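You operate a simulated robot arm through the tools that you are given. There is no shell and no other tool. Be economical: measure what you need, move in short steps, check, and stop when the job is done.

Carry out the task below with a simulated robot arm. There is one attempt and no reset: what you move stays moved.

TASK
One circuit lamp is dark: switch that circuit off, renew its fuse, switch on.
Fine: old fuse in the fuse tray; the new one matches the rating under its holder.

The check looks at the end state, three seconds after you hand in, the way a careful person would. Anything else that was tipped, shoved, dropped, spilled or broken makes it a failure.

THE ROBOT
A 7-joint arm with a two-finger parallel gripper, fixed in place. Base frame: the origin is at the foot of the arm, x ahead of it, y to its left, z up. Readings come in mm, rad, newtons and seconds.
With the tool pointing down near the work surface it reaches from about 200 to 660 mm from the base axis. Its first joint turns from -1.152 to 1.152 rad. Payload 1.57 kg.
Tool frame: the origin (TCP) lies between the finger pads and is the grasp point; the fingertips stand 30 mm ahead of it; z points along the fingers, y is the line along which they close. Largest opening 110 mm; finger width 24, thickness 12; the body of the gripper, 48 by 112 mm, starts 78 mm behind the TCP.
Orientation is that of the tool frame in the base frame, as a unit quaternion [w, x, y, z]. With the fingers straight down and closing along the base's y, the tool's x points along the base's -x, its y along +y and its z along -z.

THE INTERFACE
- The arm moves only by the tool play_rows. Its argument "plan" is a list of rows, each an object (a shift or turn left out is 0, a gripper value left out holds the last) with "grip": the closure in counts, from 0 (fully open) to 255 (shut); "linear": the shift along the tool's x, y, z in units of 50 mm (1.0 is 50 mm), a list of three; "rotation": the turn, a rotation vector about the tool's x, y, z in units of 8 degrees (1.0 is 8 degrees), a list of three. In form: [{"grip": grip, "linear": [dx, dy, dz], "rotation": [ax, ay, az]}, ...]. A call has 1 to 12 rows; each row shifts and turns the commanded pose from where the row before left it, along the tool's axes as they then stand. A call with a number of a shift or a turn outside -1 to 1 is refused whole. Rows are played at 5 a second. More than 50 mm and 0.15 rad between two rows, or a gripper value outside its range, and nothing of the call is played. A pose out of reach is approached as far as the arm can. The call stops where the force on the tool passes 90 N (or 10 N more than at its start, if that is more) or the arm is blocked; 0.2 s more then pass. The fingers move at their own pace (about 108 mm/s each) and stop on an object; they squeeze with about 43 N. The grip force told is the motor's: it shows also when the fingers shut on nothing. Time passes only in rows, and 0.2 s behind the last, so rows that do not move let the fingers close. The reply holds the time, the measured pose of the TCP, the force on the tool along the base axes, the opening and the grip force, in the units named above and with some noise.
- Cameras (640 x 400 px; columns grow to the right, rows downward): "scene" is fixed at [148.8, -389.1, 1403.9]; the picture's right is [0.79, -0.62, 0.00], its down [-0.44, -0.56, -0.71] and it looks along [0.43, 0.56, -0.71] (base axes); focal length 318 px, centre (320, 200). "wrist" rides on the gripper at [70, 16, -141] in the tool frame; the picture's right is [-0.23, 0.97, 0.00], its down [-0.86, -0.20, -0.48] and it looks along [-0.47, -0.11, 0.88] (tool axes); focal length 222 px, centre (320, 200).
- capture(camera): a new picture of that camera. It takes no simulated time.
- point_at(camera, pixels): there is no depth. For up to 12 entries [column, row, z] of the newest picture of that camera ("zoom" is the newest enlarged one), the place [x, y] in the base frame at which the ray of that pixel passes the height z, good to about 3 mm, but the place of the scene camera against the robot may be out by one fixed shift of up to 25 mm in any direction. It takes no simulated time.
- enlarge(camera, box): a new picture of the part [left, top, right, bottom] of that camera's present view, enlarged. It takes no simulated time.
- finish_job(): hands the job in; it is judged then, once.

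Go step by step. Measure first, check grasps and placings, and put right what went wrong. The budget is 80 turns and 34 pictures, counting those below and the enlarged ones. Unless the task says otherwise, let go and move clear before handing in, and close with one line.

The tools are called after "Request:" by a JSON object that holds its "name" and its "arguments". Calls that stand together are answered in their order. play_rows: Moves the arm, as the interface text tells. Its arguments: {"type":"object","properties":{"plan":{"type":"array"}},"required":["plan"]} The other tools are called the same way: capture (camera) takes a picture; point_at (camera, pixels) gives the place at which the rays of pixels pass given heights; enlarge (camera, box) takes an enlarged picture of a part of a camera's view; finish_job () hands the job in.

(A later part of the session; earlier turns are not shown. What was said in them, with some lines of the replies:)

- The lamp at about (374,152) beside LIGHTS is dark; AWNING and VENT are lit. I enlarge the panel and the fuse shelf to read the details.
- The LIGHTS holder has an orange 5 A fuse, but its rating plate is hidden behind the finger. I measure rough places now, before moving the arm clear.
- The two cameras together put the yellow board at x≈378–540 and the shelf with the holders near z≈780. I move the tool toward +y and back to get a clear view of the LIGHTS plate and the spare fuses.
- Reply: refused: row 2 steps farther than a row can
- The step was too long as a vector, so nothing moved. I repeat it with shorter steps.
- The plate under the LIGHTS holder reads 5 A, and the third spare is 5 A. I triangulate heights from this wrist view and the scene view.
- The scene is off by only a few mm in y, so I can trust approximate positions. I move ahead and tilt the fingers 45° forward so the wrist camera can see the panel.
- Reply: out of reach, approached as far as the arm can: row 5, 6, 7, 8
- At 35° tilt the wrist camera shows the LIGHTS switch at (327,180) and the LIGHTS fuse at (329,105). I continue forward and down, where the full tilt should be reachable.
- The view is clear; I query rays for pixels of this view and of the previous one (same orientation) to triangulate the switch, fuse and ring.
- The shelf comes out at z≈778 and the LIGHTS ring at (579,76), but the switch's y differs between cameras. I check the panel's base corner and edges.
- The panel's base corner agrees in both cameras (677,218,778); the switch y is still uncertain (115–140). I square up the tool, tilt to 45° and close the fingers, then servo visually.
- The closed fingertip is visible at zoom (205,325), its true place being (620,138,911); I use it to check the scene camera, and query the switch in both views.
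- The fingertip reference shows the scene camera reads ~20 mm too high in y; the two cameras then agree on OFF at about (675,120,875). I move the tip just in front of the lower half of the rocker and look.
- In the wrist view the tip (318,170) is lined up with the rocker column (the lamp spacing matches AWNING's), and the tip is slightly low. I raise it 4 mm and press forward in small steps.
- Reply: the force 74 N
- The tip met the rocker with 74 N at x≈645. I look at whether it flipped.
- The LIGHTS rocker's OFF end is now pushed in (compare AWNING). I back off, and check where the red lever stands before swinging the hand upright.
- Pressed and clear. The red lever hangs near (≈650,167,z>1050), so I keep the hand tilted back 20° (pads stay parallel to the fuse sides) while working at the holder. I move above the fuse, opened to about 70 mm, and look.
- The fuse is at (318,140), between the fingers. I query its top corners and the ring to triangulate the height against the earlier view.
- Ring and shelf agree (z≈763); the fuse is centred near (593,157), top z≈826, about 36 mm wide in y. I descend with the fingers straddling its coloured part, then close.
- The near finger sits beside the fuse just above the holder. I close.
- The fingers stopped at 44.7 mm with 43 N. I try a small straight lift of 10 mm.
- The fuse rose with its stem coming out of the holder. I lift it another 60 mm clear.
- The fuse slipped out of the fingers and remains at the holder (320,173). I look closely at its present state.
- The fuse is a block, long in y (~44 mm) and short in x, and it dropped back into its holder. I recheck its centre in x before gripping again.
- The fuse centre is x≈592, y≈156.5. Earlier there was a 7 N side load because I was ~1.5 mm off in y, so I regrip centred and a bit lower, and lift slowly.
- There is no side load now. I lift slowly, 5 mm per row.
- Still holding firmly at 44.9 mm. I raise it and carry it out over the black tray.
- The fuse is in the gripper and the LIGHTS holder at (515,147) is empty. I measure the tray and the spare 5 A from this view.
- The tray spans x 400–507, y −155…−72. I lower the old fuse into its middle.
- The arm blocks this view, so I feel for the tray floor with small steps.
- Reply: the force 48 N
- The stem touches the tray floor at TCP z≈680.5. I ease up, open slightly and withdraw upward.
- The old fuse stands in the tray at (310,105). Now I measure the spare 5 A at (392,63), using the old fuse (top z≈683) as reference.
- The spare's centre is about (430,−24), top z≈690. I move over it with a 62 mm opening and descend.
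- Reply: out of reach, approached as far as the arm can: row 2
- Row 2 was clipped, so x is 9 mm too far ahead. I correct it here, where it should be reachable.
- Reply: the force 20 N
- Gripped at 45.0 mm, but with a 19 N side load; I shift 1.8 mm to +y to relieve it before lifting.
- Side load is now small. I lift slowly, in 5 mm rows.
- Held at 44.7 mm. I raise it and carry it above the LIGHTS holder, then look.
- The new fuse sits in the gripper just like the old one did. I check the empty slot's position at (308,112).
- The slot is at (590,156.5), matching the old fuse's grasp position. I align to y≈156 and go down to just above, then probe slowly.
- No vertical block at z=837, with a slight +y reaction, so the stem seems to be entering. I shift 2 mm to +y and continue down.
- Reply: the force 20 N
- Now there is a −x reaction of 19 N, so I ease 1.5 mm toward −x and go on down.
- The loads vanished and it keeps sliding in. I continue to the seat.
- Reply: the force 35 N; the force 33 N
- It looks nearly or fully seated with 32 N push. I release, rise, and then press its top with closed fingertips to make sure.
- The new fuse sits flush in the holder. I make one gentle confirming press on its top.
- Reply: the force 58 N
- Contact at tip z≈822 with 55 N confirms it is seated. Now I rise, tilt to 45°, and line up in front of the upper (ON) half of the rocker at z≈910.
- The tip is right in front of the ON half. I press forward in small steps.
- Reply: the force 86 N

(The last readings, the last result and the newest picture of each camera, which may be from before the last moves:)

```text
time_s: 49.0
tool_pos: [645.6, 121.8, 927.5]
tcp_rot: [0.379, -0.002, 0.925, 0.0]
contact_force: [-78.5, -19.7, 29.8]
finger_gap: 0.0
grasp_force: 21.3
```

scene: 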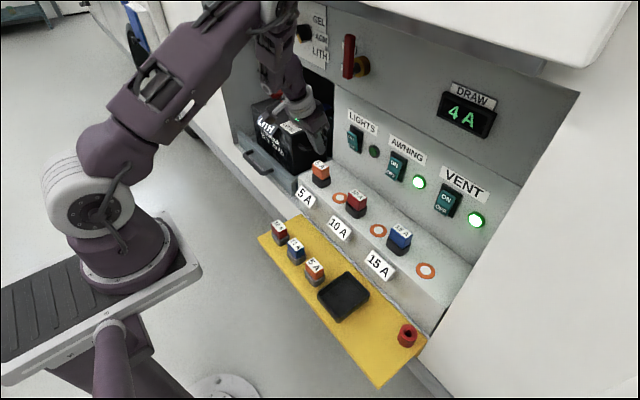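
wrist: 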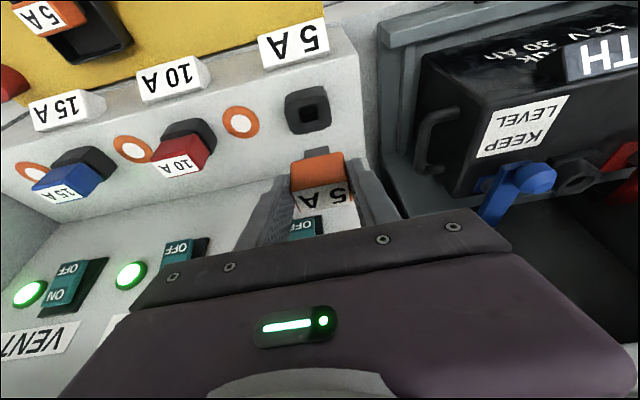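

Firm contact (79 N) at the same depth as before. I back off and check the lamp.

Request:
{"name": "play_rows", "arguments": {"plan": [{"linear": [0.5, 0, -0.5]}, {"linear": [0, 0, -0.8]}, {"linear": [0, 0, -0.8]}, {"linear": [0, 0, -0.8]}, {}]}}

Request:
{"name": "capture", "arguments": {"camera": "scene"}}

```text
time_s: 50.2
tool_pos: [528.9, 122.3, 1011.0]
tcp_rot: [0.381, -0.001, 0.924, 0.0]
contact_force: [0.1, -0.3, 0.0]
finger_gap: 0.0
grasp_force: 21.4
```

```text
2 pictures are left
```

scene: 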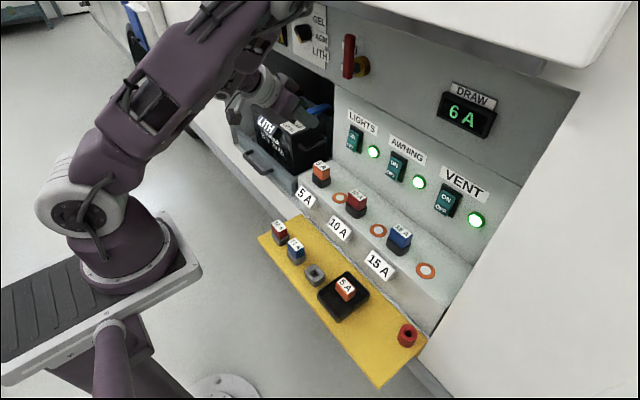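

The LIGHTS lamp at (374,152) is now lit and DRAW reads 6 A. The old fuse is in the tray at (345,288), the new 5 A fuse is seated at (321,173), and the arm is clear with no contact, so I hand in.

Request:
{"name": "finish_job", "arguments": {}}

```text
The job is handed in.
```

The LIGHTS circuit was switched off, its old fuse moved to the tray and a matching 5 A fuse fitted, and it is back on with its lamp lit.
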